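You operate a simulated robot arm through the tools that you are given. There is no shell and no other tool. Be economical: measure what you need, move in short steps, check, and stop when the job is done.

The job below is to be done with a simulated robot arm. You get a single attempt, and the scene is never put back.

JOB
Set up the blue game: orange post in the pink socket, black post in the yellow one.
Fine: push both posts right down.

The check looks at the end state, three seconds after you hand in, the way a careful person would. Anything else that was tipped, shoved, dropped, spilled or broken makes it a failure.

ROBOT AND FRAMES
A 7-joint arm with a two-finger parallel gripper, fixed in place. Base frame: the origin is at the foot of the arm, x ahead of it, y to its left, z up. Lengths are in mm, angles in degrees, forces in N, time in s.
Its first joint turns from -166.0 to 166.0 degrees. Payload 3.91 kg.
Tool frame: the origin (TCP) lies between the finger pads and is the grasp point; the fingertips stand 30 mm ahead of it; z points along the fingers, y is the line along which they close. The gripper opens to 110 mm. The fingers are 20 mm wide and 10 mm thick; the gripper's body (48 by 112 mm) begins 55 mm behind the TCP.
Orientation is that of the tool frame in the base frame, as a unit quaternion [x, y, z, w]. With the fingers straight down and closing along the base's y, the tool's x points along the base's -x, its y along +y and its z along -z.

CONTROLS
- The arm moves only by the tool nudge_tool. Its argument "moves" is a list of rows, each a list of 7 numbers: the gripper command, from -1 (shut) to 1 (fully open), values between in proportion, then the shift along the tool's x, y, z in units of 50 mm (1.0 is 50 mm), then the turn, a rotation vector about the tool's x, y, z in units of 6 degrees (1.0 is 6 degrees). In form: [[claw, dx, dy, dz, ax, ay, az], ...]. A call has 1 to 12 rows; each row shifts and turns the commanded pose from where the row before left it, along the tool's axes as they then stand. A call with a number of a shift or a turn outside -1 to 1 is refused whole. A row lasts 0.2 s, in which the tool goes at most 50 mm and 8.6 degrees; a call with a longer step from one row to the next is refused whole, and so is a gripper value outside its range. A pose out of reach is approached as far as the arm can. The call stops where the force on the tool passes 40 N (or 10 N more than at its start, if that is more) or the arm is blocked; 0.2 s more then pass. The fingers move at their own pace (about 153 mm/s each) and stop on an object; they squeeze with about 43 N. The grip force told is the motor's: it shows also when the fingers shut on nothing. Time passes only in rows, and 0.2 s behind the last, so rows that do not move let the fingers close. The reply holds the time, the measured pose of the TCP, the force on the tool along the base axes, the opening and the grip force, in the units named above and with some noise, and new pictures: "pictures" is both (left out), scene, wrist or none.
- Cameras (640 x 400 px; columns grow to the right, rows downward): "scene" is fixed at [49.7, -650.6, 1567.9]; the picture's right is [0.69, -0.72, 0.00], its down [-0.27, -0.26, -0.93] and it looks along [0.67, 0.64, -0.37] (base axes); focal length 358 px, centre (320, 200). "wrist" rides on the gripper at [-36, 0, -57] in the tool frame; the picture's right is [0.00, -1.00, 0.00], its down [0.97, 0.00, -0.24] and it looks along [0.24, 0.00, 0.97] (tool axes); focal length 218 px, centre (320, 200).
- move_column(by): slides the trunk up (or, below 0, down) by that many mm; the arm rides with it, the base frame stays. It gives what a move gives, with no picture.
- measure_at(camera, pixels): for up to 12 pixels [column, row] of the newest picture of that camera ("zoom" is the newest enlarged one), the place [x, y, z] in the base frame of the surface seen there, good to about 2 mm. It takes no simulated time.
- zoom(camera, box): a new picture of the part [left, top, right, bottom] of that camera's present view, enlarged. It takes no simulated time.
- finish_job(): hands the job in; it is judged then, once.

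Keep the steps short. Do not move on a guess: measure, check each grasp and each placing, and mend mistakes. In all there are 80 turns and 150 pictures (those below and enlarged ones count). Leave the gripper open and the arm clear of the work at the hand-in unless told otherwise, and finish with a single line.

The tools are called after "Emit:" by a JSON object that holds its "op" and its "data". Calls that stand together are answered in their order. nudge_tool: Moves the arm, as the interface text tells. Its arguments: {"type":"object","properties":{"moves":{"type":"array"},"pictures":{"type":"string","enum":["both","scene","wrist","none"]}},"required":["moves"]} The other tools are called the same way: move_column (by) slides the trunk up or down; measure_at (camera, pixels) gives the place of the surface under pixels of a picture; zoom (camera, box) takes an enlarged picture of a part of a camera's view; finish_job () hands the job in.

At the start:

```text
clock: 0.0
eef_pos: [382.2, 6.5, 1312.2]
ee_rot: [0.0, 1.0, 0.0, 0.0]
force: [1.0, -0.4, -0.2]
finger_gap: 110.1
gripper_force: 0.1
trunk travel left (down, up): [-575.0, 35.0]
```

scene: 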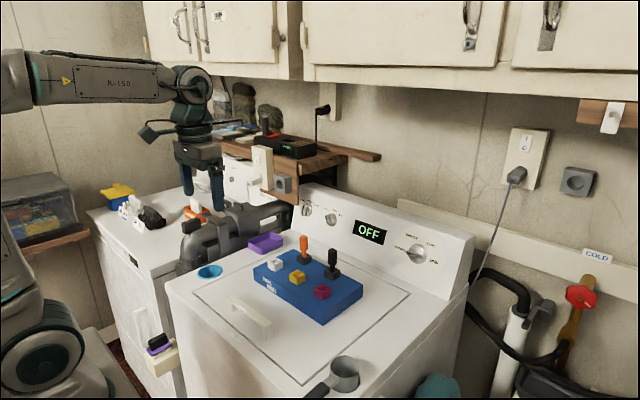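
wrist: 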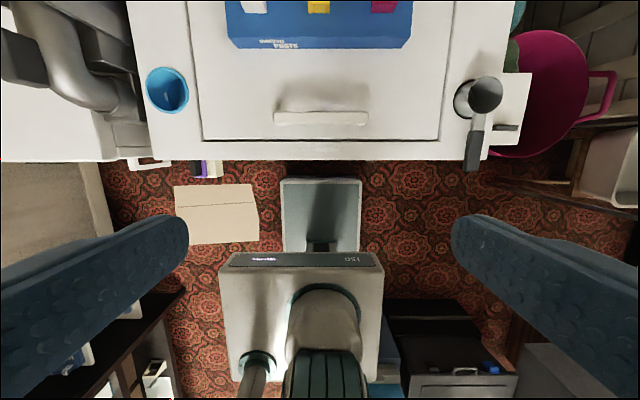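

I see the blue board near scene (308,282) with an orange and a black post at its back, and white, yellow and pink sockets in front. I'll zoom in first.

Emit:
{"op": "zoom", "data": {"camera": "scene", "box": [240, 220, 380, 330]}}

```text
3.64 times, centred on (310, 275) of scene
```

zoom: 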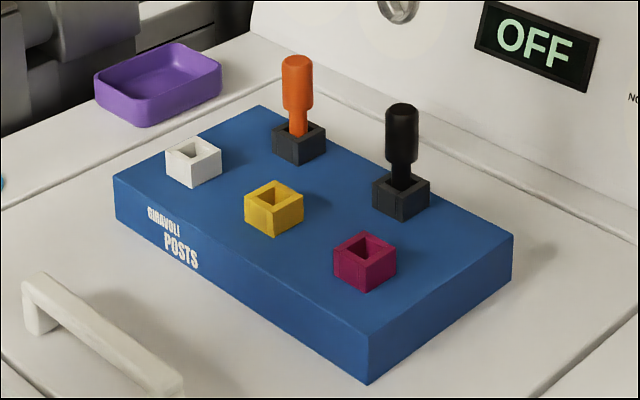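

The zoom shows the posts seated in dark square holders. Next I'll measure the post tops, necks, holders, socket rims and board corners.

Emit:
{"op": "measure_at", "data": {"camera": "zoom", "pixels": [[297, 59], [297, 90], [299, 125], [298, 143], [403, 107], [401, 145], [400, 180], [400, 196], [263, 106], [511, 236], [368, 332], [115, 178]]}}

Emit:
{"op": "measure_at", "data": {"camera": "zoom", "pixels": [[274, 184], [247, 196], [301, 200], [276, 213], [364, 235], [336, 248], [394, 255], [366, 267], [274, 195], [364, 247], [300, 280], [300, 143]]}}

```text
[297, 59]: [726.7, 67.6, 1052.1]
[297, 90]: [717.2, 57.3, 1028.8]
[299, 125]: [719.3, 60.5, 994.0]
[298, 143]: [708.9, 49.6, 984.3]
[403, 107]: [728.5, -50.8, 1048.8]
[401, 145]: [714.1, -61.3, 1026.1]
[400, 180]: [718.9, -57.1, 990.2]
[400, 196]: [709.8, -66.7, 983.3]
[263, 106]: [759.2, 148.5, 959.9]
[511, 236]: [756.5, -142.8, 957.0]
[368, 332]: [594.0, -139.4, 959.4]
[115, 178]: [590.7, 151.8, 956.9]
```

```text
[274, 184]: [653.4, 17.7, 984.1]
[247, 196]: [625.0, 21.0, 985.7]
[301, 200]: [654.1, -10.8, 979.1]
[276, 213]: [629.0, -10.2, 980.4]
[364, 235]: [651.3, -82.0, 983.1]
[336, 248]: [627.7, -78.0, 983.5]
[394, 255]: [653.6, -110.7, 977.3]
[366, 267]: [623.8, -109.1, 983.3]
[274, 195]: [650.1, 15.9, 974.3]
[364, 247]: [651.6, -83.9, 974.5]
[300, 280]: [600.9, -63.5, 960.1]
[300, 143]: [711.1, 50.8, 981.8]
```

Sockets' tops are at z≈984 and board top is at ≈959. The holders are at x≈724. I'll check the nearby obstacles: console, shelf, outlet block and gray pipe.

Emit:
{"op": "measure_at", "data": {"camera": "scene", "pixels": [[330, 185], [370, 232], [300, 180], [262, 165], [283, 185], [260, 215], [265, 240], [320, 160], [225, 215], [415, 253], [340, 215], [467, 230]]}}

Emit:
{"op": "nudge_tool", "data": {"moves": [[1, -0.8, 0, 0, 0, 0, 0], [1, -0.8, 0, 0, 0, 0, 0], [1, -0.8, 0, 0, 0, 0, 0], [1, -0.8, 0, 0, 0, 0, 0], [1, 0, 0, 0, 0, 0, 0]]}}

```text
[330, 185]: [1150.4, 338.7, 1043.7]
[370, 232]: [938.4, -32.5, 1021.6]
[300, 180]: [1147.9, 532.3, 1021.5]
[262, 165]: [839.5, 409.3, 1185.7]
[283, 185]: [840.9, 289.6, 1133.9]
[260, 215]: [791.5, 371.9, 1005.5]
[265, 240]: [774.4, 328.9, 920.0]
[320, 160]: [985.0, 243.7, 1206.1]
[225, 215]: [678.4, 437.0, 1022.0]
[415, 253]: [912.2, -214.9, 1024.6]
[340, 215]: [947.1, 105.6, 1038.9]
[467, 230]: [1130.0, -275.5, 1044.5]
```

```text
clock: 1.2
eef_pos: [543.3, 6.9, 1311.8]
ee_rot: [0.0, 1.0, 0.0, 0.001]
force: [-0.3, 0.5, 0.5]
finger_gap: 110.1
gripper_force: 0.0
trunk travel left (down, up): [-575.0, 35.0]
```

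scene: 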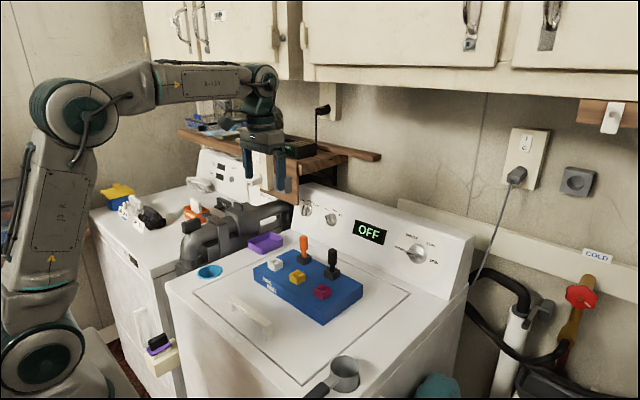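
wrist: 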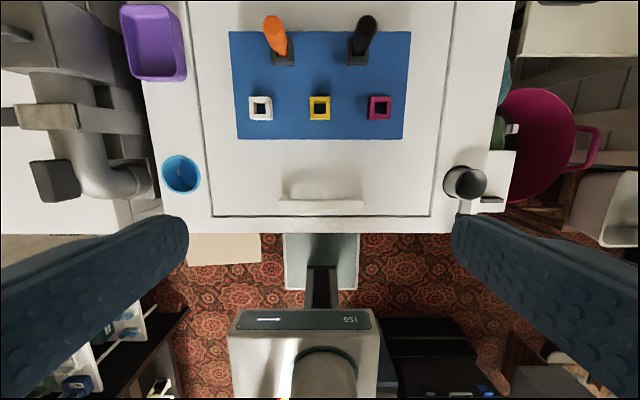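

Nothing is in the way: the console is beyond x≈900. I'm moving to above the board, about (690, 4, 1190), for a top view.

Emit:
{"op": "nudge_tool", "data": {"moves": [[1, -0.75, 0, 0.6, 0, 0, 0], [1, -0.75, 0, 0.6, 0, 0, 0], [1, -0.7, 0, 0.6, 0, 0, 0], [1, -0.7, 0, 0.6, 0, 0, 0], [1, 0, 0, 0, 0, 0, 0], [1, 0, 0, 0, 0, 0, 0]]}}

```text
clock: 2.6
eef_pos: [687.6, 9.0, 1192.1]
ee_rot: [-0.001, 1.0, 0.001, 0.0]
force: [0.9, 0.3, 1.0]
finger_gap: 110.0
gripper_force: 0.1
trunk travel left (down, up): [-575.0, 35.0]
```

scene: 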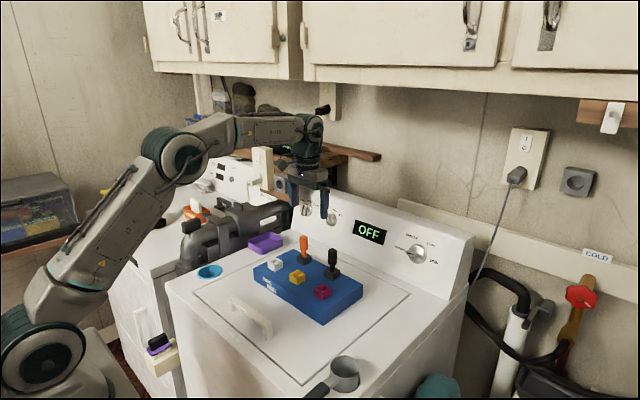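
wrist: 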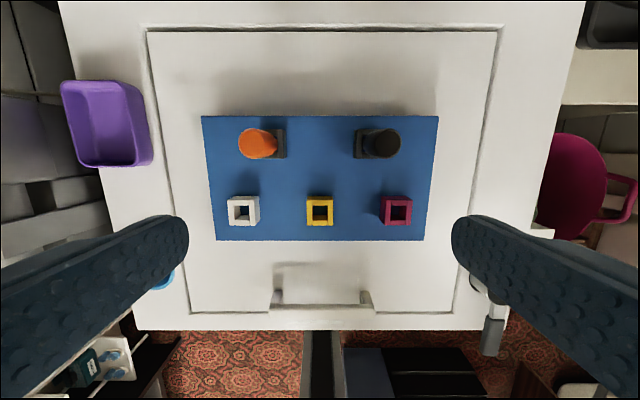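

The top view is clear. I'll zoom in on the board in the wrist view.

Emit:
{"op": "zoom", "data": {"camera": "wrist", "box": [200, 105, 440, 255]}}

```text
2.67 times, centred on (320, 180) of wrist
```

zoom: 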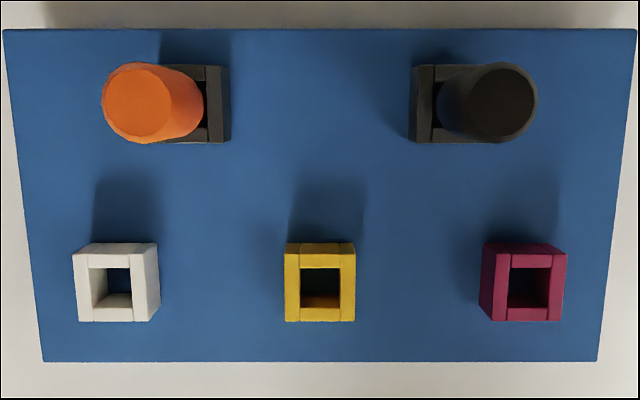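

The sockets have square holes aligned with the base axes. I'll measure the rims and the handle tops.

Emit:
{"op": "measure_at", "data": {"camera": "zoom", "pixels": [[291, 285], [349, 285], [320, 262], [320, 313], [320, 285], [503, 285], [559, 285], [528, 261], [528, 314], [528, 280], [137, 103], [501, 103]]}}

Emit:
{"op": "measure_at", "data": {"camera": "zoom", "pixels": [[105, 103], [168, 103], [137, 68], [137, 138], [470, 103], [533, 103], [501, 68], [501, 138], [214, 71], [214, 137], [425, 71], [425, 137]]}}

```text
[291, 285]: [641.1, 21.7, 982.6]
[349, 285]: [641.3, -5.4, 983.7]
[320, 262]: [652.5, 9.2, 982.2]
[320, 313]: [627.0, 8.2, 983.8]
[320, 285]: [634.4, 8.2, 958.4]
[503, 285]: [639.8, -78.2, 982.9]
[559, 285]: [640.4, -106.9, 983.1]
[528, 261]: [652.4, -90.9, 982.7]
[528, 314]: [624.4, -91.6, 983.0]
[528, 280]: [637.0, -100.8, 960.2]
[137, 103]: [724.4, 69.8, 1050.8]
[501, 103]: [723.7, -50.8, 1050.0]
```

```text
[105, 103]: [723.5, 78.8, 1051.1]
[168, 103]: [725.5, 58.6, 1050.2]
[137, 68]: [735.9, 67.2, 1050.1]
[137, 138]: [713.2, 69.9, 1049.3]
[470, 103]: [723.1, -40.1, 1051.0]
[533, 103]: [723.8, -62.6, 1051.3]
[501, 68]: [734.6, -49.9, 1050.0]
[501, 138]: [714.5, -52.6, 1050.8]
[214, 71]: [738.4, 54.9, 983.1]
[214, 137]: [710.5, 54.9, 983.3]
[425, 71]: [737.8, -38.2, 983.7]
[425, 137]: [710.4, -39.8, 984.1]
```

Centres: orange post (724.3, 68.5), black (723.9, -51.5), yellow (640, 8.3), pink (640, -92). Handles are about 22 mm across with tops at z≈1051. I'm moving above the orange post with a gap of about 60 mm and checking before I descend.

Emit:
{"op": "nudge_tool", "data": {"moves": [[0.1, -0.37, 0.6, 0.4, 0, 0, 0], [0.1, -0.36, 0.6, 0.4, 0, 0, 0], [0.1, 0, 0, 0.6, 0, 0, 0], [0.1, 0, 0, 0, 0, 0, 0], [0.1, 0, 0, 0, 0, 0, 0]]}}

```text
clock: 3.8
eef_pos: [721.9, 64.8, 1122.3]
ee_rot: [-0.001, 1.0, 0.0, 0.0]
force: [-0.8, 0.4, -0.1]
finger_gap: 60.6
gripper_force: 0.1
trunk travel left (down, up): [-575.0, 35.0]
```

scene: 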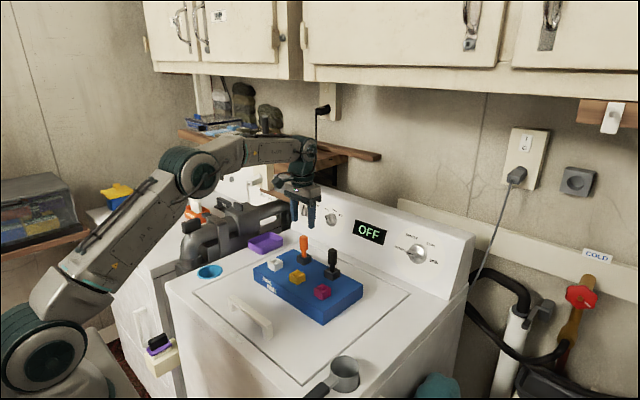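
wrist: 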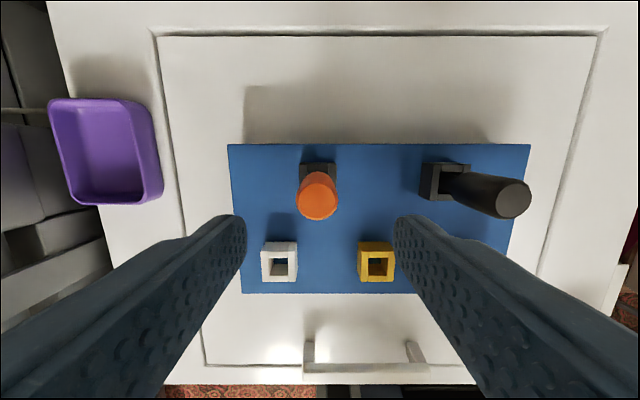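

The orange post shows at column 317, about 2 mm to +y of the tool, which matches the measurement. I'm correcting by dy +1.8 mm and descending to z≈1028, then closing.

Emit:
{"op": "nudge_tool", "data": {"moves": [[0.1, -0.01, 0.036, 0.5, 0, 0, 0], [0.1, 0, 0, 0.5, 0, 0, 0], [0.1, 0, 0, 0.5, 0, 0, 0], [0.1, 0, 0, 0.38, 0, 0, 0], [0.1, 0, 0, 0, 0, 0, 0]]}}

```text
clock: 5.0
eef_pos: [724.3, 68.5, 1027.4]
ee_rot: [0.0, 1.0, 0.0, 0.0]
force: [-0.1, 0.6, 0.1]
finger_gap: 60.6
gripper_force: 0.0
trunk travel left (down, up): [-575.0, 35.0]
```

scene: 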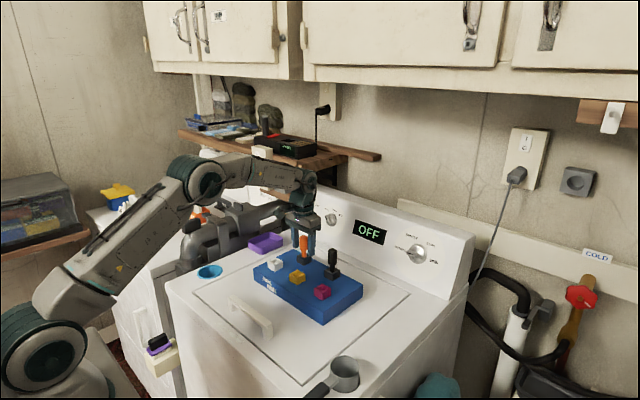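
wrist: 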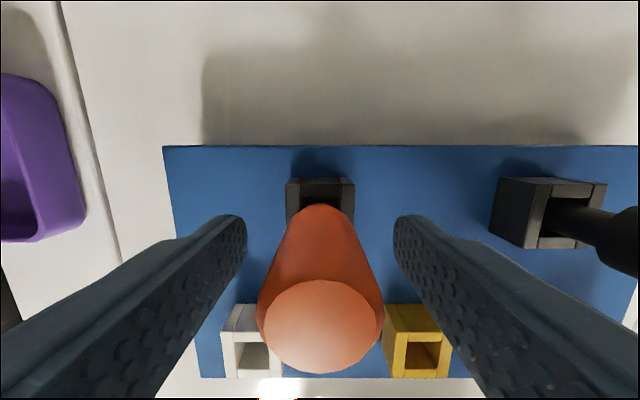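

The post is centred between the fingers (column 320). Closing now.

Emit:
{"op": "nudge_tool", "data": {"moves": [[-0.65, 0, 0, 0, 0, 0, 0], [-1, 0, 0, 0, 0, 0, 0], [-1, 0, 0, 0, 0, 0, 0]], "pictures": "none"}}

```text
clock: 5.8
eef_pos: [723.8, 67.5, 1028.3]
ee_rot: [-0.001, 1.0, 0.0, 0.0]
force: [0.4, 0.0, -0.1]
finger_gap: 25.4
gripper_force: 43.2
trunk travel left (down, up): [-575.0, 35.0]
```

Gripped at 25.4 mm with 43 N. Lifting straight up 90 mm and then looking.

Emit:
{"op": "nudge_tool", "data": {"moves": [[-1, 0, 0, -0.2, 0, 0, 0], [-1, 0, 0, -0.4, 0, 0, 0], [-1, 0, 0, -0.6, 0, 0, 0], [-1, 0, 0, -0.6, 0, 0, 0], [-1, 0, 0, 0, 0, 0, 0]]}}

Emit:
{"op": "zoom", "data": {"camera": "scene", "box": [240, 180, 380, 330]}}

```text
clock: 7.0
eef_pos: [724.3, 68.7, 1117.0]
ee_rot: [0.0, 1.0, 0.0, 0.0]
force: [0.0, -0.2, -0.7]
finger_gap: 25.5
gripper_force: 43.4
trunk travel left (down, up): [-575.0, 35.0]
```

scene: 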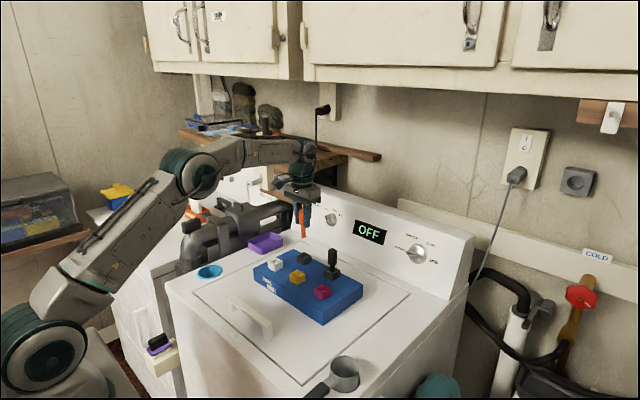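
wrist: 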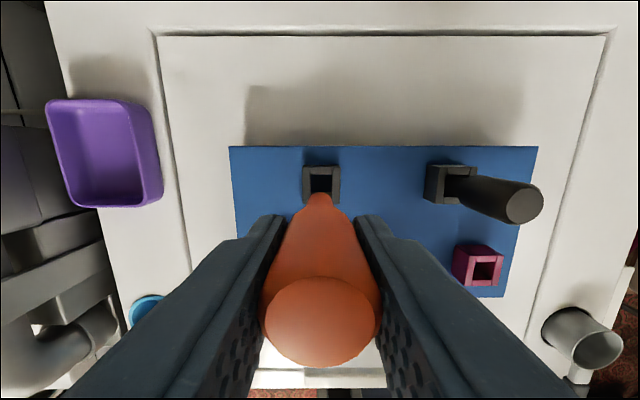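

```text
2.67 times, centred on (310, 255) of scene
```

zoom: 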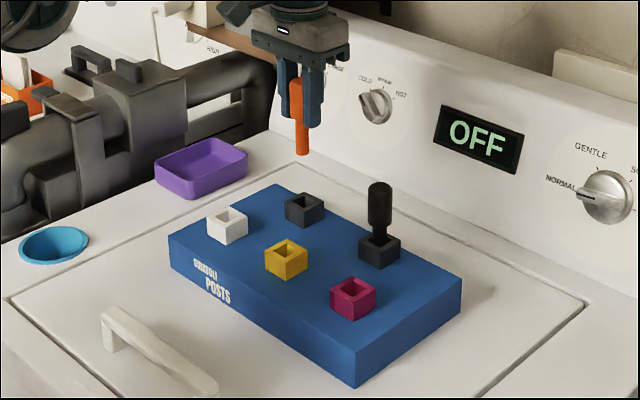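

The orange post came out upright and is held. I'll measure the peg bottom to learn its length.

Emit:
{"op": "measure_at", "data": {"camera": "zoom", "pixels": [[303, 151], [302, 140], [299, 125], [296, 80], [298, 145], [307, 145]]}}

Emit:
{"op": "nudge_tool", "data": {"moves": [[-1, 0.42, -0.8, 0, 0, 0, 0], [-1, 0.42, -0.8, 0, 0, 0, 0], [-1, 0.42, -0.8, 0, 0, 0, 0], [-1, 0.43, -0.8, 0, 0, 0, 0], [-1, 0, 0, 0.2, 0, 0, 0], [-1, 0, 0, 0, 0, 0, 0]]}}

Emit:
{"op": "zoom", "data": {"camera": "scene", "box": [270, 210, 370, 320]}}

```text
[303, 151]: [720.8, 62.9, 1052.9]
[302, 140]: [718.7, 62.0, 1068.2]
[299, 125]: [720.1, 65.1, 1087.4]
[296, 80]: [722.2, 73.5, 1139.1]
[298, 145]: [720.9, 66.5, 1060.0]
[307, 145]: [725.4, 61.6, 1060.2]
```

```text
clock: 8.4
eef_pos: [639.2, -92.2, 1110.1]
ee_rot: [0.0, 1.0, -0.001, 0.0]
force: [0.4, -0.2, -0.2]
finger_gap: 25.3
gripper_force: 42.5
trunk travel left (down, up): [-575.0, 35.0]
```

scene: 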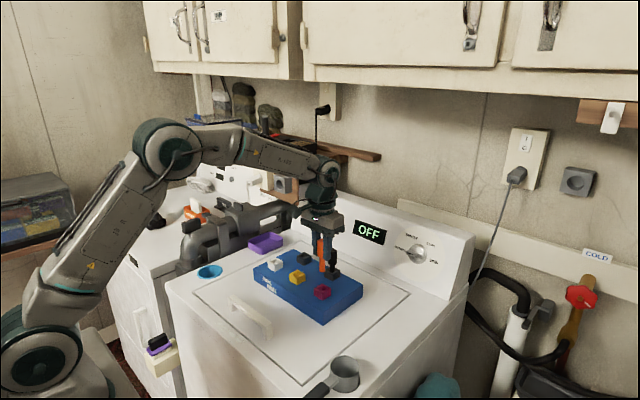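
wrist: 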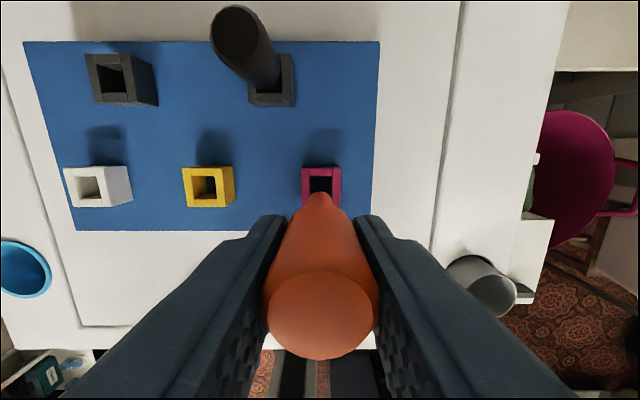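

```text
3.64 times, centred on (320, 265) of scene
```

zoom: 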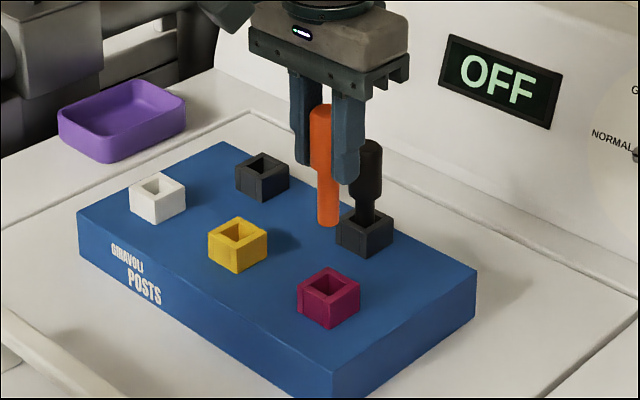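

The peg bottom is about 67 mm below the TCP, so a seated post should read TCP z≈1027. The pink hole lines up with the post. I'm descending gently to just above the rim (TCP≈1056) and checking.

Emit:
{"op": "nudge_tool", "data": {"moves": [[-1, 0, 0, 0.4, 0, 0, 0], [-1, 0, 0, 0.4, 0, 0, 0], [-1, 0, 0, 0.24, 0, 0, 0], [-1, 0, 0, 0, 0, 0, 0]]}}

Emit:
{"op": "zoom", "data": {"camera": "scene", "box": [290, 240, 360, 310]}}

Emit:
{"op": "zoom", "data": {"camera": "wrist", "box": [240, 130, 400, 230]}}

```text
clock: 9.4
eef_pos: [639.6, -91.9, 1055.1]
ee_rot: [0.0, 1.0, 0.0, 0.0]
force: [0.1, 0.0, -1.1]
finger_gap: 25.6
gripper_force: 43.1
trunk travel left (down, up): [-575.0, 35.0]
```

scene: 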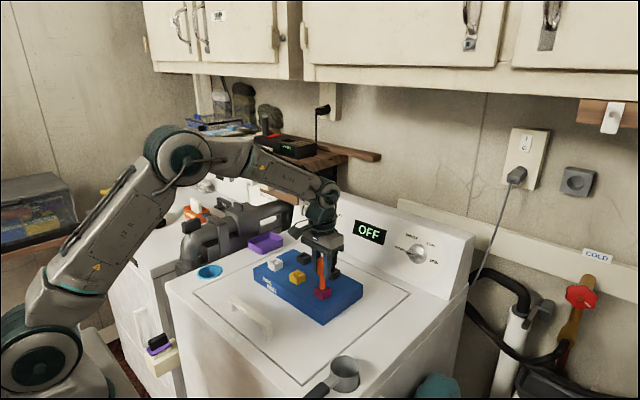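
wrist: 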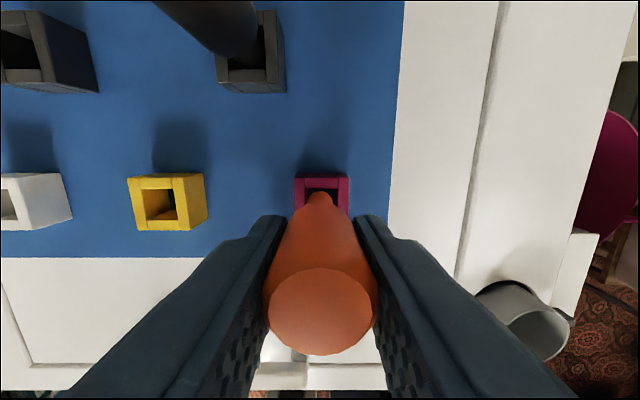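

```text
5.71 times, centred on (325, 275) of scene
```

zoom: 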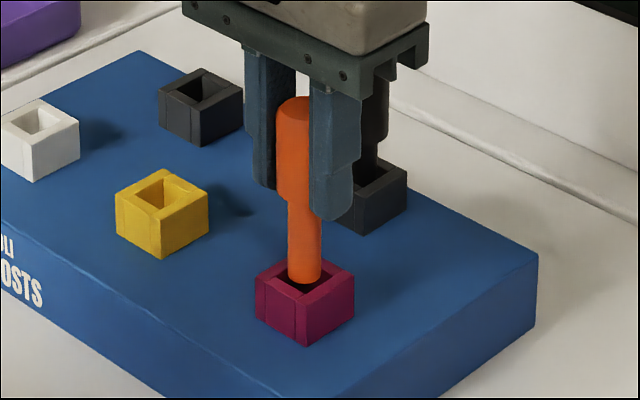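

```text
4.00 times, centred on (320, 180) of wrist
```

zoom: 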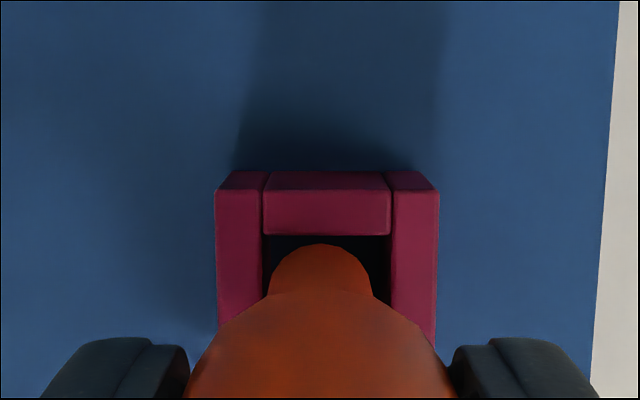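

The peg is just over the hole but sits about 0.9 mm to the left of its centre in the image (+y). I'm shifting -0.8 mm in y and lowering slowly.

Emit:
{"op": "nudge_tool", "data": {"moves": [[-1, 0, -0.016, 0, 0, 0, 0], [-1, 0, 0, 0.1, 0, 0, 0], [-1, 0, 0, 0.1, 0, 0, 0], [-1, 0, 0, 0.1, 0, 0, 0], [-1, 0, 0, 0.1, 0, 0, 0], [-1, 0, 0, 0.1, 0, 0, 0], [-1, 0, 0, 0, 0, 0, 0]]}}

Emit:
{"op": "zoom", "data": {"camera": "scene", "box": [290, 240, 360, 310]}}

```text
clock: 11.0
eef_pos: [641.0, -93.4, 1032.1]
ee_rot: [0.0, 1.0, 0.0, 0.002]
force: [2.0, -1.9, 10.0]
finger_gap: 25.5
gripper_force: 42.5
trunk travel left (down, up): [-575.0, 35.0]
```

scene: 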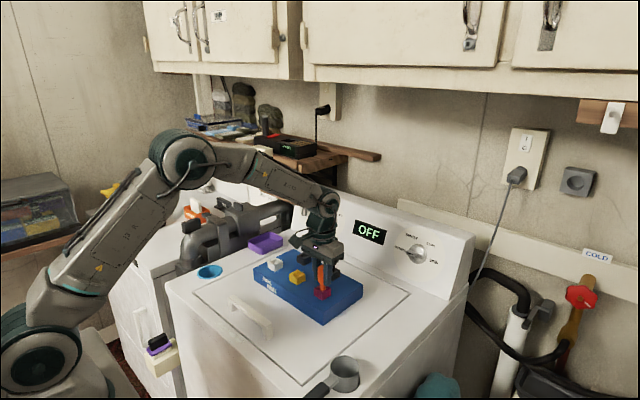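
wrist: 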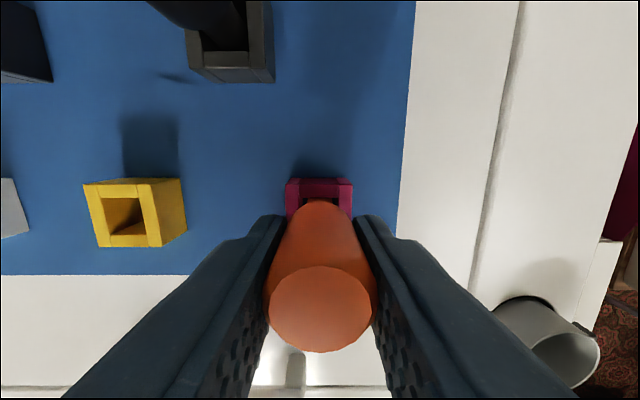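

```text
5.71 times, centred on (325, 275) of scene
```

zoom: 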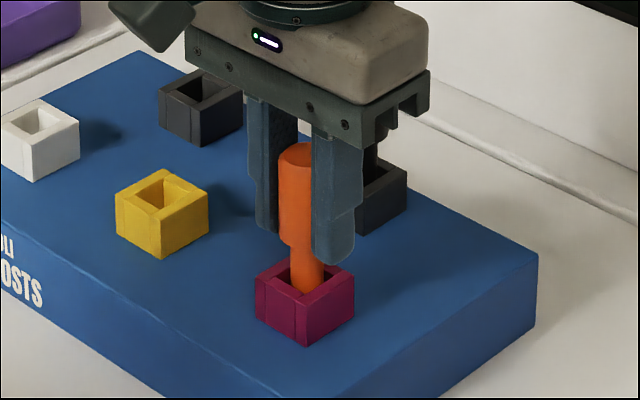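

The peg is inside the hole, with about 10 N of upward resistance, so the fit drags. I'll push further in small steps.

Emit:
{"op": "nudge_tool", "data": {"moves": [[-1, 0, 0, 0.04, 0, 0, 0], [-1, 0, 0, 0.04, 0, 0, 0], [-1, 0, 0, 0.04, 0, 0, 0], [-1, 0, 0, 0, 0, 0, 0]], "pictures": "scene"}}

Emit:
{"op": "zoom", "data": {"camera": "scene", "box": [290, 240, 360, 310]}}

```text
clock: 12.0
eef_pos: [639.8, -93.4, 1029.4]
ee_rot: [0.001, 1.0, -0.001, 0.004]
force: [3.1, -2.8, 39.2]
finger_gap: 25.3
gripper_force: 42.8
trunk travel left (down, up): [-575.0, 35.0]
```

scene: 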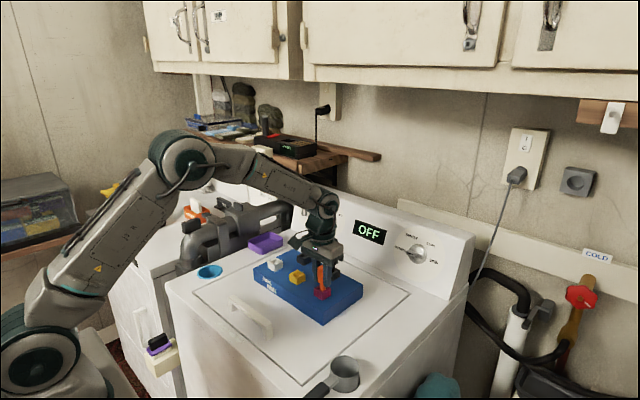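

```text
5.71 times, centred on (325, 275) of scene
```

zoom: 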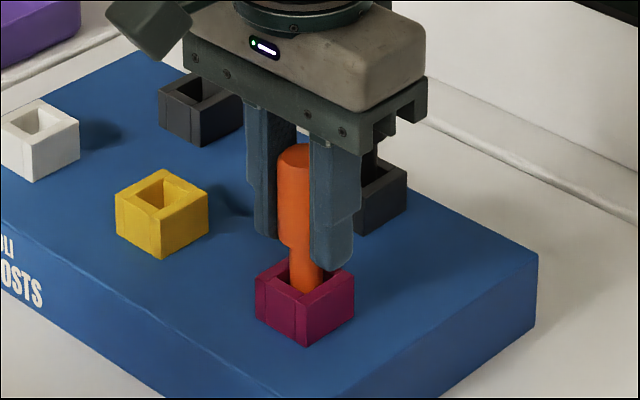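

Resistance rose to 39 N and the post barely moved, so it has bottomed or jammed. I'll compare its top height with the other seated post.

Emit:
{"op": "measure_at", "data": {"camera": "zoom", "pixels": [[294, 154], [290, 152], [300, 154], [295, 240], [306, 250], [306, 285], [163, 205], [310, 280]]}}

```text
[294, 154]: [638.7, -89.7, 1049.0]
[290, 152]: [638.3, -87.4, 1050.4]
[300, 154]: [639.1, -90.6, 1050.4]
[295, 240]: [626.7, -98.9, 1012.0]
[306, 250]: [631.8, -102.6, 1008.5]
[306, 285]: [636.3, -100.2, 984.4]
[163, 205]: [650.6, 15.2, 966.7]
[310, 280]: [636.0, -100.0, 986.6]
```

The top is at z≈1050, the same as when seated in its holder, and the hole floor is at ≈959. It looks bottomed. I'll release, rise straight up, and check.

Emit:
{"op": "nudge_tool", "data": {"moves": [[0.1, 0, 0, 0, 0, 0, 0], [0.1, 0, 0, 0, 0, 0, 0], [0.1, 0, 0, -0.4, 0, 0, 0], [0.1, 0, 0, -0.7, 0, 0, 0], [0.1, 0, 0, -0.7, 0, 0, 0], [0.1, 0, 0, 0, 0, 0, 0], [0.1, 0, 0, 0, 0, 0, 0]]}}

Emit:
{"op": "zoom", "data": {"camera": "scene", "box": [260, 230, 370, 310]}}

Emit:
{"op": "zoom", "data": {"camera": "wrist", "box": [240, 130, 400, 230]}}

```text
clock: 13.6
eef_pos: [641.6, -93.7, 1114.4]
ee_rot: [0.0, 1.0, 0.0, 0.0]
force: [-0.3, -0.8, -0.9]
finger_gap: 60.7
gripper_force: 0.1
trunk travel left (down, up): [-575.0, 35.0]
```

scene: 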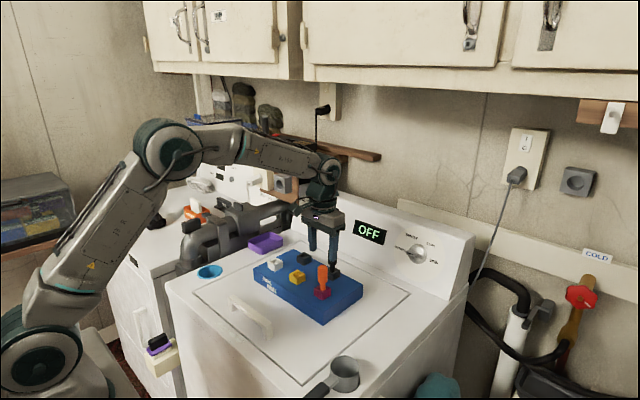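
wrist: 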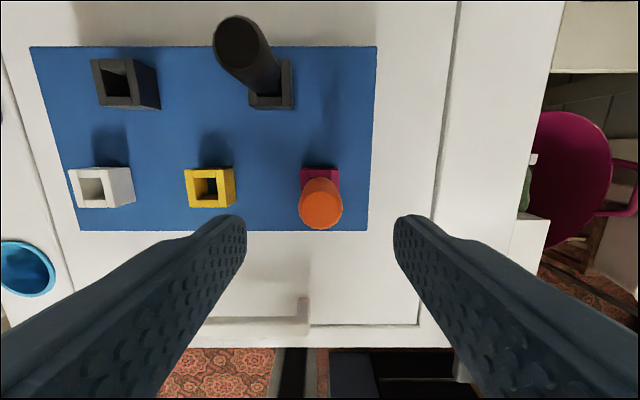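

```text
5.00 times, centred on (315, 270) of scene
```

zoom: 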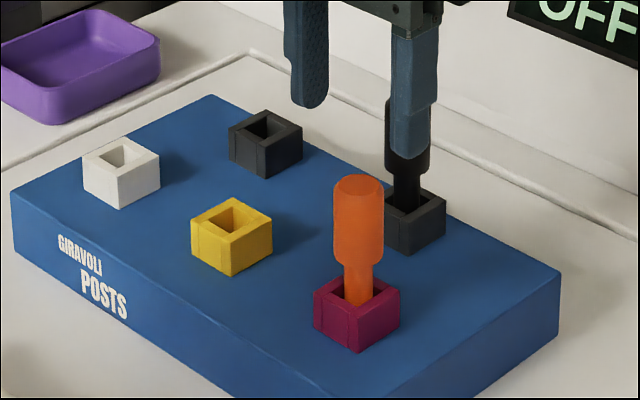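

```text
4.00 times, centred on (320, 180) of wrist
```

zoom: 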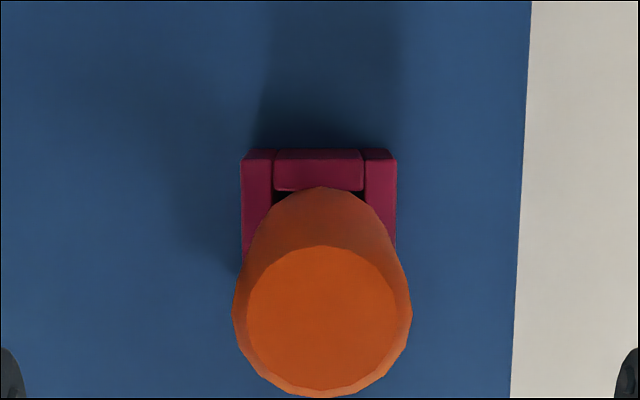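

Released and standing upright. I'll measure the top at several points for height and tilt.

Emit:
{"op": "measure_at", "data": {"camera": "zoom", "pixels": [[320, 315], [270, 315], [370, 315], [320, 270], [320, 370], [320, 300], [340, 330], [300, 330]]}}

Emit:
{"op": "measure_at", "data": {"camera": "wrist", "pixels": [[238, 42], [225, 42], [252, 42], [238, 25], [238, 58], [232, 35], [320, 208], [327, 208]]}}

```text
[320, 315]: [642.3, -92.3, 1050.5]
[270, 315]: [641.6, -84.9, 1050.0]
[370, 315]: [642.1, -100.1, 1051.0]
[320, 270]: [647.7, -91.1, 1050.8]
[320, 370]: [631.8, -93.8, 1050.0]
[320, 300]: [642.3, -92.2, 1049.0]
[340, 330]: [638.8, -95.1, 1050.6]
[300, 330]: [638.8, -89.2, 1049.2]
```

```text
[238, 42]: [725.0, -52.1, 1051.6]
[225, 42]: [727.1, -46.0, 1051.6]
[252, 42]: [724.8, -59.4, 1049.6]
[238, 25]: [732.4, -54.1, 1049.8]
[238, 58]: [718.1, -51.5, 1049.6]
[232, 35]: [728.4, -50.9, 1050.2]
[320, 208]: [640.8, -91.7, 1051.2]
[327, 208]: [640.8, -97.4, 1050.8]
```

The top is level at ≈1050.4, the same as the untouched black post. To be sure it is right down, I'll shut the fingers and press on its top.

Emit:
{"op": "nudge_tool", "data": {"moves": [[-1, 0, 0, 0, 0, 0, 0], [-1, 0, 0, 0, 0, 0, 0], [-1, 0, 0, 0.3, 0, 0, 0], [-1, 0, 0, 0.3, 0, 0, 0], [-1, 0, 0, 0.06, 0, 0, 0], [-1, 0, 0, 0.06, 0, 0, 0], [-1, 0, 0, 0.06, 0, 0, 0], [-1, 0, 0, 0.06, 0, 0, 0]], "pictures": "scene"}}

```text
clock: 15.6
eef_pos: [641.8, -94.0, 1079.2]
ee_rot: [0.0, 1.0, -0.001, 0.006]
force: [-2.1, 0.7, 17.8]
finger_gap: 0.0
gripper_force: 37.8
trunk travel left (down, up): [-575.0, 35.0]
stopped in row 8: the force on the tool passed its limit (the readings are from after the stop); the commanded pose is now the measured one
```

scene: 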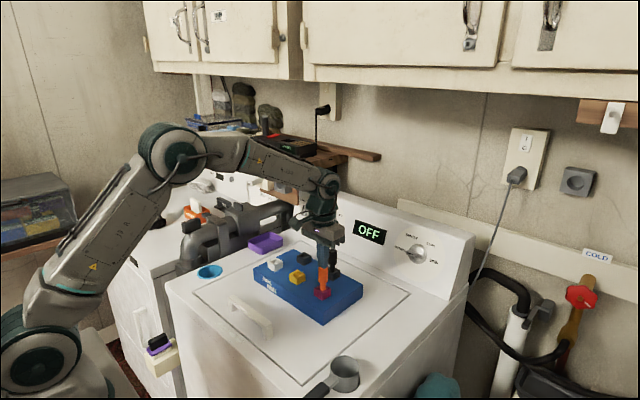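

It held firm at 40 N with the fingertip at ≈1049, so the orange post is right down. I'm rising and moving over the black post (724, -51.5).

Emit:
{"op": "nudge_tool", "data": {"moves": [[-1, 0, 0, -0.4, 0, 0, 0], [0.1, 0, 0, -0.6, 0, 0, 0], [0.1, -0.55, 0.28, 0, 0, 0, 0], [0.1, -0.55, 0.28, 0, 0, 0, 0], [0.1, -0.55, 0.28, 0, 0, 0, 0], [0.1, 0, 0, 0, 0, 0, 0], [0.1, 0, 0, 0, 0, 0, 0]]}}

```text
clock: 17.1
eef_pos: [724.8, -52.4, 1125.1]
ee_rot: [0.0, 1.0, -0.001, 0.003]
force: [0.4, 0.1, -0.7]
finger_gap: 60.5
gripper_force: 0.2
trunk travel left (down, up): [-575.0, 35.0]
```

scene: 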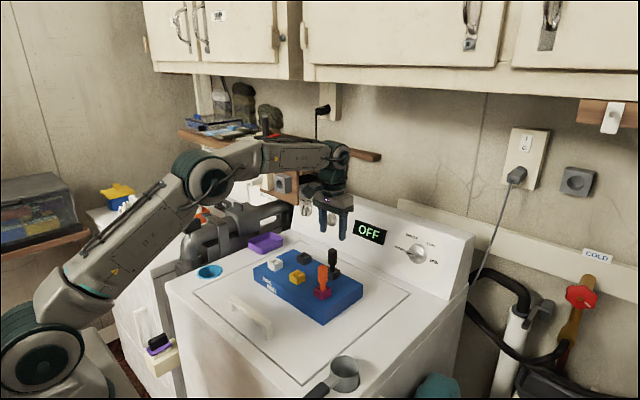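
wrist: 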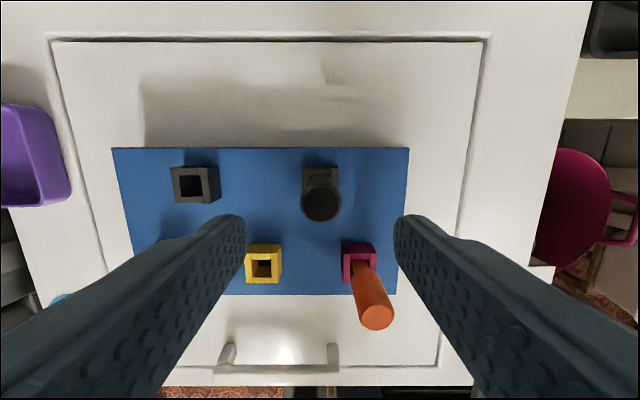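

The black post is at about column 321, which is well centred. I'll trim the small 0.35° pitch left over from the press and measure again.

Emit:
{"op": "nudge_tool", "data": {"moves": [[0.1, 0, 0, 0, 0, 0.055, 0], [0.1, 0, 0, 0, 0, 0, 0], [0.1, 0, 0, 0, 0, 0, 0]], "pictures": "wrist"}}

Emit:
{"op": "zoom", "data": {"camera": "wrist", "box": [240, 150, 400, 250]}}

```text
clock: 17.9
eef_pos: [725.8, -52.6, 1125.6]
ee_rot: [0.0, 1.0, -0.001, 0.001]
force: [0.3, 0.4, 0.0]
finger_gap: 60.4
gripper_force: 0.1
trunk travel left (down, up): [-575.0, 35.0]
```

wrist: 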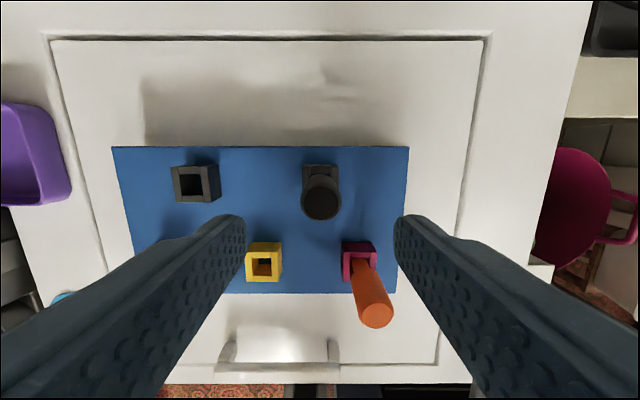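

```text
4.00 times, centred on (320, 200) of wrist
```

zoom: 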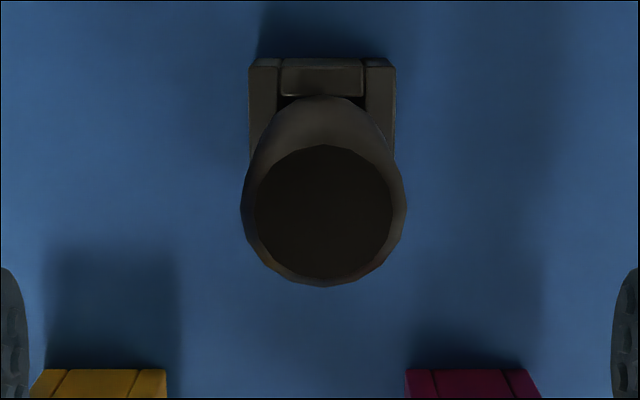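

Level now. The tool is about 1.5 mm too far in x, so I'll trim that, descend 97 mm to z≈1028 and close.

Emit:
{"op": "nudge_tool", "data": {"moves": [[0.1, 0.03, -0.008, 0.5, 0, 0, 0], [0.1, 0, 0, 0.5, 0, 0, 0], [0.1, 0, 0, 0.5, 0, 0, 0], [0.1, 0, 0, 0.44, 0, 0, 0], [0.1, 0, 0, 0, 0, 0, 0], [-0.65, 0, 0, 0, 0, 0, 0], [-1, 0, 0, 0, 0, 0, 0], [-1, 0, 0, 0, 0, 0, 0]], "pictures": "scene"}}

```text
clock: 19.8
eef_pos: [722.5, -51.7, 1029.8]
ee_rot: [0.001, 1.0, -0.001, 0.001]
force: [0.0, 0.6, 1.0]
finger_gap: 25.5
gripper_force: 42.6
trunk travel left (down, up): [-575.0, 35.0]
```

scene: 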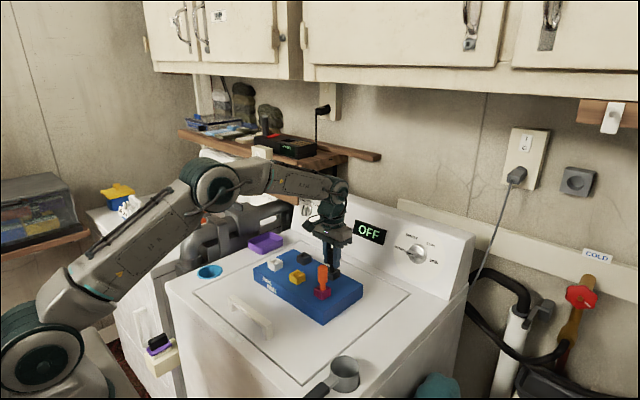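

Gripped at 25.5 mm. Lifting 90 mm, then moving over the yellow socket (-84.3 x, +60 y).

Emit:
{"op": "nudge_tool", "data": {"moves": [[-1, 0, 0, -0.2, 0, 0, 0], [-1, 0, 0, -0.4, 0, 0, 0], [-1, 0, 0, -0.6, 0, 0, 0], [-1, 0, 0, -0.6, 0, 0, 0], [-1, 0, 0, 0, 0, 0, 0], [-1, 0.56, 0.4, 0, 0, 0, 0], [-1, 0.56, 0.4, 0, 0, 0, 0], [-1, 0.566, 0.4, 0, 0, 0, 0], [-1, 0, 0, 0, 0, 0, 0], [-1, 0, 0, 0.5, 0, 0, 0], [-1, 0, 0, 0.5, 0, 0, 0], [-1, 0, 0, 0.2, 0, 0, 0]]}}

Emit:
{"op": "zoom", "data": {"camera": "scene", "box": [260, 220, 350, 310]}}

Emit:
{"op": "zoom", "data": {"camera": "wrist", "box": [240, 130, 400, 230]}}

```text
clock: 22.4
eef_pos: [638.5, 6.9, 1059.5]
ee_rot: [-0.001, 1.0, -0.001, 0.001]
force: [-0.8, 0.4, -1.1]
finger_gap: 25.5
gripper_force: 42.7
trunk travel left (down, up): [-575.0, 35.0]
```

scene: 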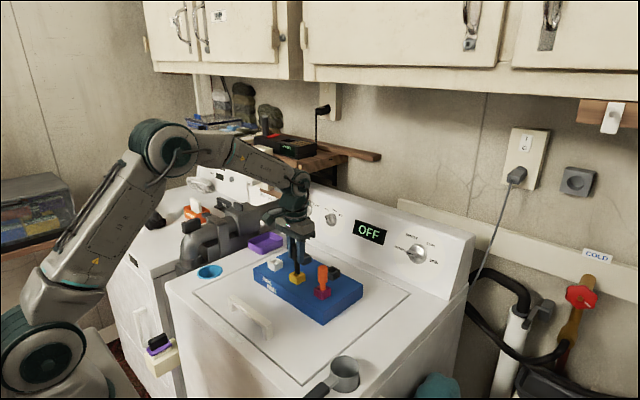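
wrist: 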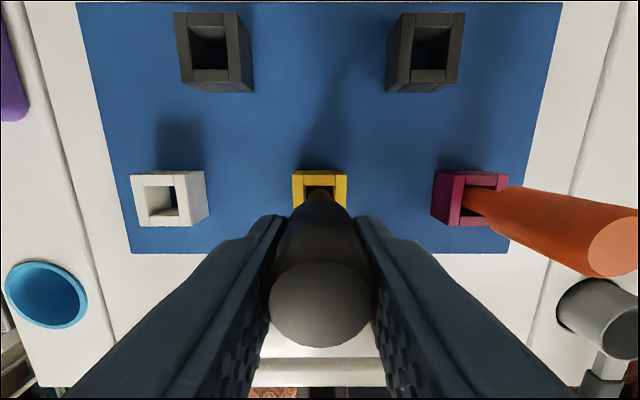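

```text
4.44 times, centred on (305, 265) of scene
```

zoom: 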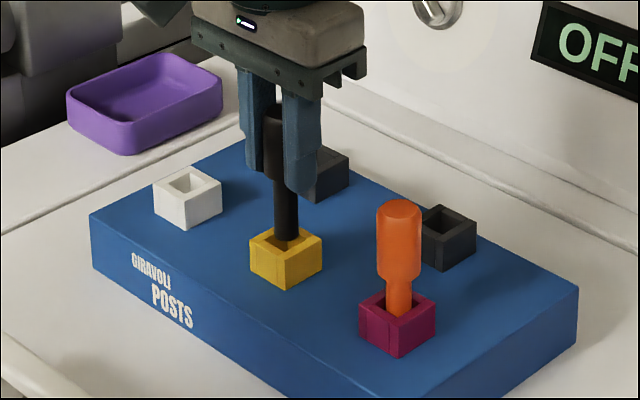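

```text
4.00 times, centred on (320, 180) of wrist
```

zoom: 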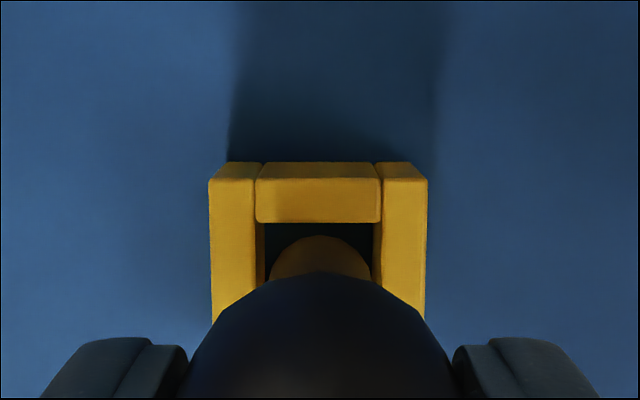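

The peg is centred on the yellow hole in y (319 vs 318 zoom px) and looks about 0.5 mm toward -x. I'm trimming +0.5 mm x and inserting slowly.

Emit:
{"op": "nudge_tool", "data": {"moves": [[-1, -0.01, 0, 0, 0, 0, 0], [-1, 0, 0, 0.1, 0, 0, 0], [-1, 0, 0, 0.1, 0, 0, 0], [-1, 0, 0, 0.1, 0, 0, 0], [-1, 0, 0, 0.1, 0, 0, 0], [-1, 0, 0, 0.1, 0, 0, 0], [-1, 0, 0, 0.06, 0, 0, 0], [-1, 0, 0, 0, 0, 0, 0]], "pictures": "scene"}}

Emit:
{"op": "zoom", "data": {"camera": "scene", "box": [260, 220, 350, 310]}}

```text
clock: 24.1
eef_pos: [639.0, 7.6, 1032.8]
ee_rot: [0.0, 1.0, -0.001, 0.003]
force: [0.2, 0.3, 10.5]
finger_gap: 25.4
gripper_force: 42.2
trunk travel left (down, up): [-575.0, 35.0]
```

scene: 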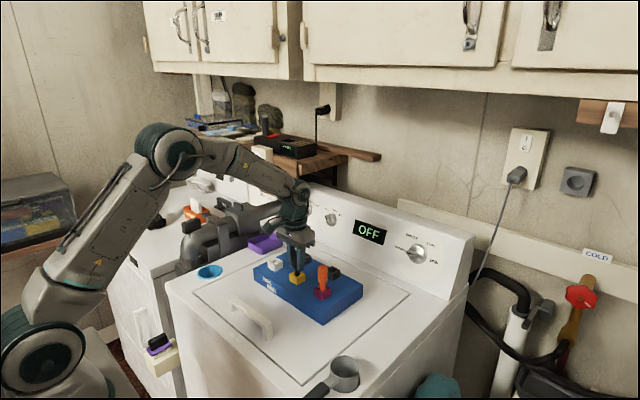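

```text
4.44 times, centred on (305, 265) of scene
```

zoom: 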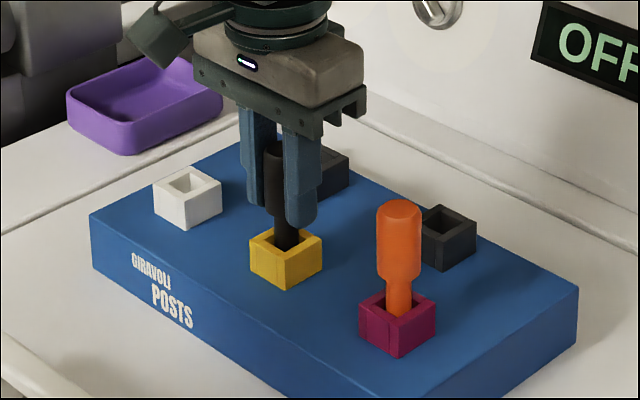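

The peg is in and meeting 10 N, just like the orange one. I'll push a little more until the force climbs.

Emit:
{"op": "nudge_tool", "data": {"moves": [[-1, 0, 0, 0.04, 0, 0, 0], [-1, 0, 0, 0.04, 0, 0, 0], [-1, 0, 0, 0.03, 0, 0, 0], [-1, 0, 0, 0, 0, 0, 0]], "pictures": "scene"}}

```text
clock: 25.1
eef_pos: [637.0, 8.4, 1029.5]
ee_rot: [0.0, 1.0, -0.001, 0.004]
force: [3.1, 0.1, 35.8]
finger_gap: 25.0
gripper_force: 42.6
trunk travel left (down, up): [-575.0, 35.0]
```

scene: 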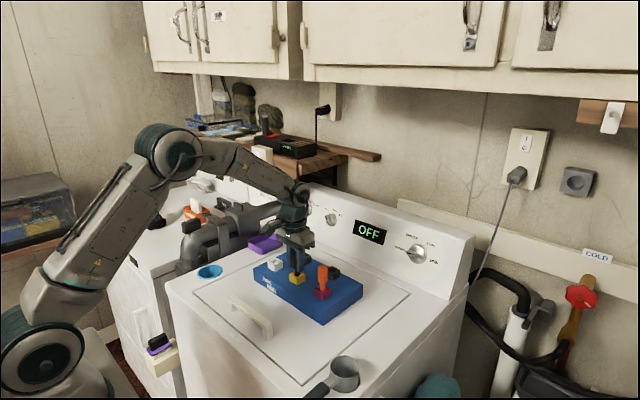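

Force is 36 N and it is firm. Releasing and rising straight up to check.

Emit:
{"op": "nudge_tool", "data": {"moves": [[0.1, 0, 0, 0, 0, 0, 0], [0.1, 0, 0, 0, 0, 0, 0], [0.1, 0, 0, -0.4, 0, 0, 0], [0.1, 0, 0, -0.7, 0, 0, 0], [0.1, 0, 0, -0.7, 0, 0, 0], [0.1, 0, 0, 0, 0, 0, 0], [0.1, 0, 0, 0, 0, 0, 0]]}}

Emit:
{"op": "zoom", "data": {"camera": "wrist", "box": [240, 130, 480, 280]}}

Emit:
{"op": "measure_at", "data": {"camera": "zoom", "pixels": [[213, 200], [190, 200], [235, 200], [213, 175], [213, 225]]}}

```text
clock: 26.8
eef_pos: [636.3, 8.6, 1117.7]
ee_rot: [0.0, 1.0, -0.001, 0.001]
force: [1.1, 0.3, -0.1]
finger_gap: 60.6
gripper_force: 0.1
trunk travel left (down, up): [-575.0, 35.0]
```

scene: 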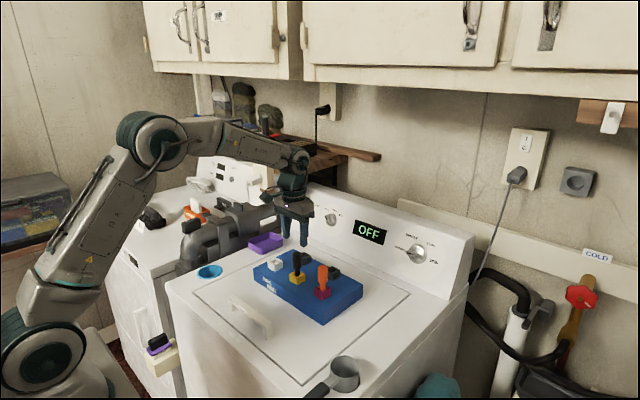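
wrist: 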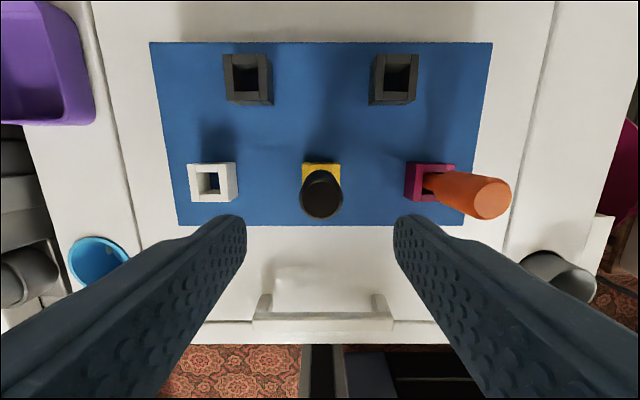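

```text
2.67 times, centred on (360, 205) of wrist
```

zoom: 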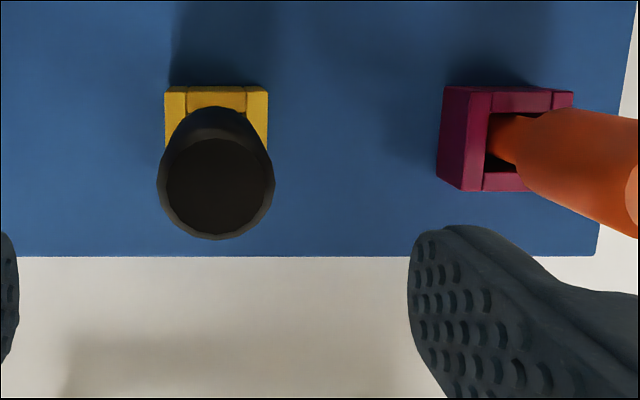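

```text
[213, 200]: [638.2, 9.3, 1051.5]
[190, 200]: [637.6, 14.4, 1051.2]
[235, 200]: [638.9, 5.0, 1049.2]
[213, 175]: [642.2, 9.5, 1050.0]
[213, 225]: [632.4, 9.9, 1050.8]
```

The black top is level at ≈1050.5. I'll press it as I did the orange one, and compare hole depths of an empty holder and a socket.

Emit:
{"op": "measure_at", "data": {"camera": "wrist", "pixels": [[247, 73], [244, 80], [210, 180], [212, 186], [398, 74], [430, 188], [205, 178]]}}

Emit:
{"op": "nudge_tool", "data": {"moves": [[-1, -0.04, 0, 0, 0, 0, 0], [-1, 0, 0, 0, 0, 0, 0], [-1, 0, 0, 0.3, 0, 0, 0], [-1, 0, 0, 0.3, 0, 0, 0], [-1, 0, 0, 0.06, 0, 0, 0], [-1, 0, 0, 0.06, 0, 0, 0], [-1, 0, 0, 0.06, 0, 0, 0], [-1, 0, 0, 0.06, 0, 0, 0]], "pictures": "none"}}

```text
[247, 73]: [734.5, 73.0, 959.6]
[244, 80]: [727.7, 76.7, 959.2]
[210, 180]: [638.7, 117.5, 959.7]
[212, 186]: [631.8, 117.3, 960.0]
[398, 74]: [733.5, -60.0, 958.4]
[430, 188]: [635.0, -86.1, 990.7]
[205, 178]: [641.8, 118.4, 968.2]
```

```text
clock: 28.6
eef_pos: [638.4, 7.6, 1079.8]
ee_rot: [0.0, 1.0, -0.001, 0.005]
force: [-1.0, 0.2, 28.8]
finger_gap: 0.0
gripper_force: 37.8
trunk travel left (down, up): [-575.0, 35.0]
```

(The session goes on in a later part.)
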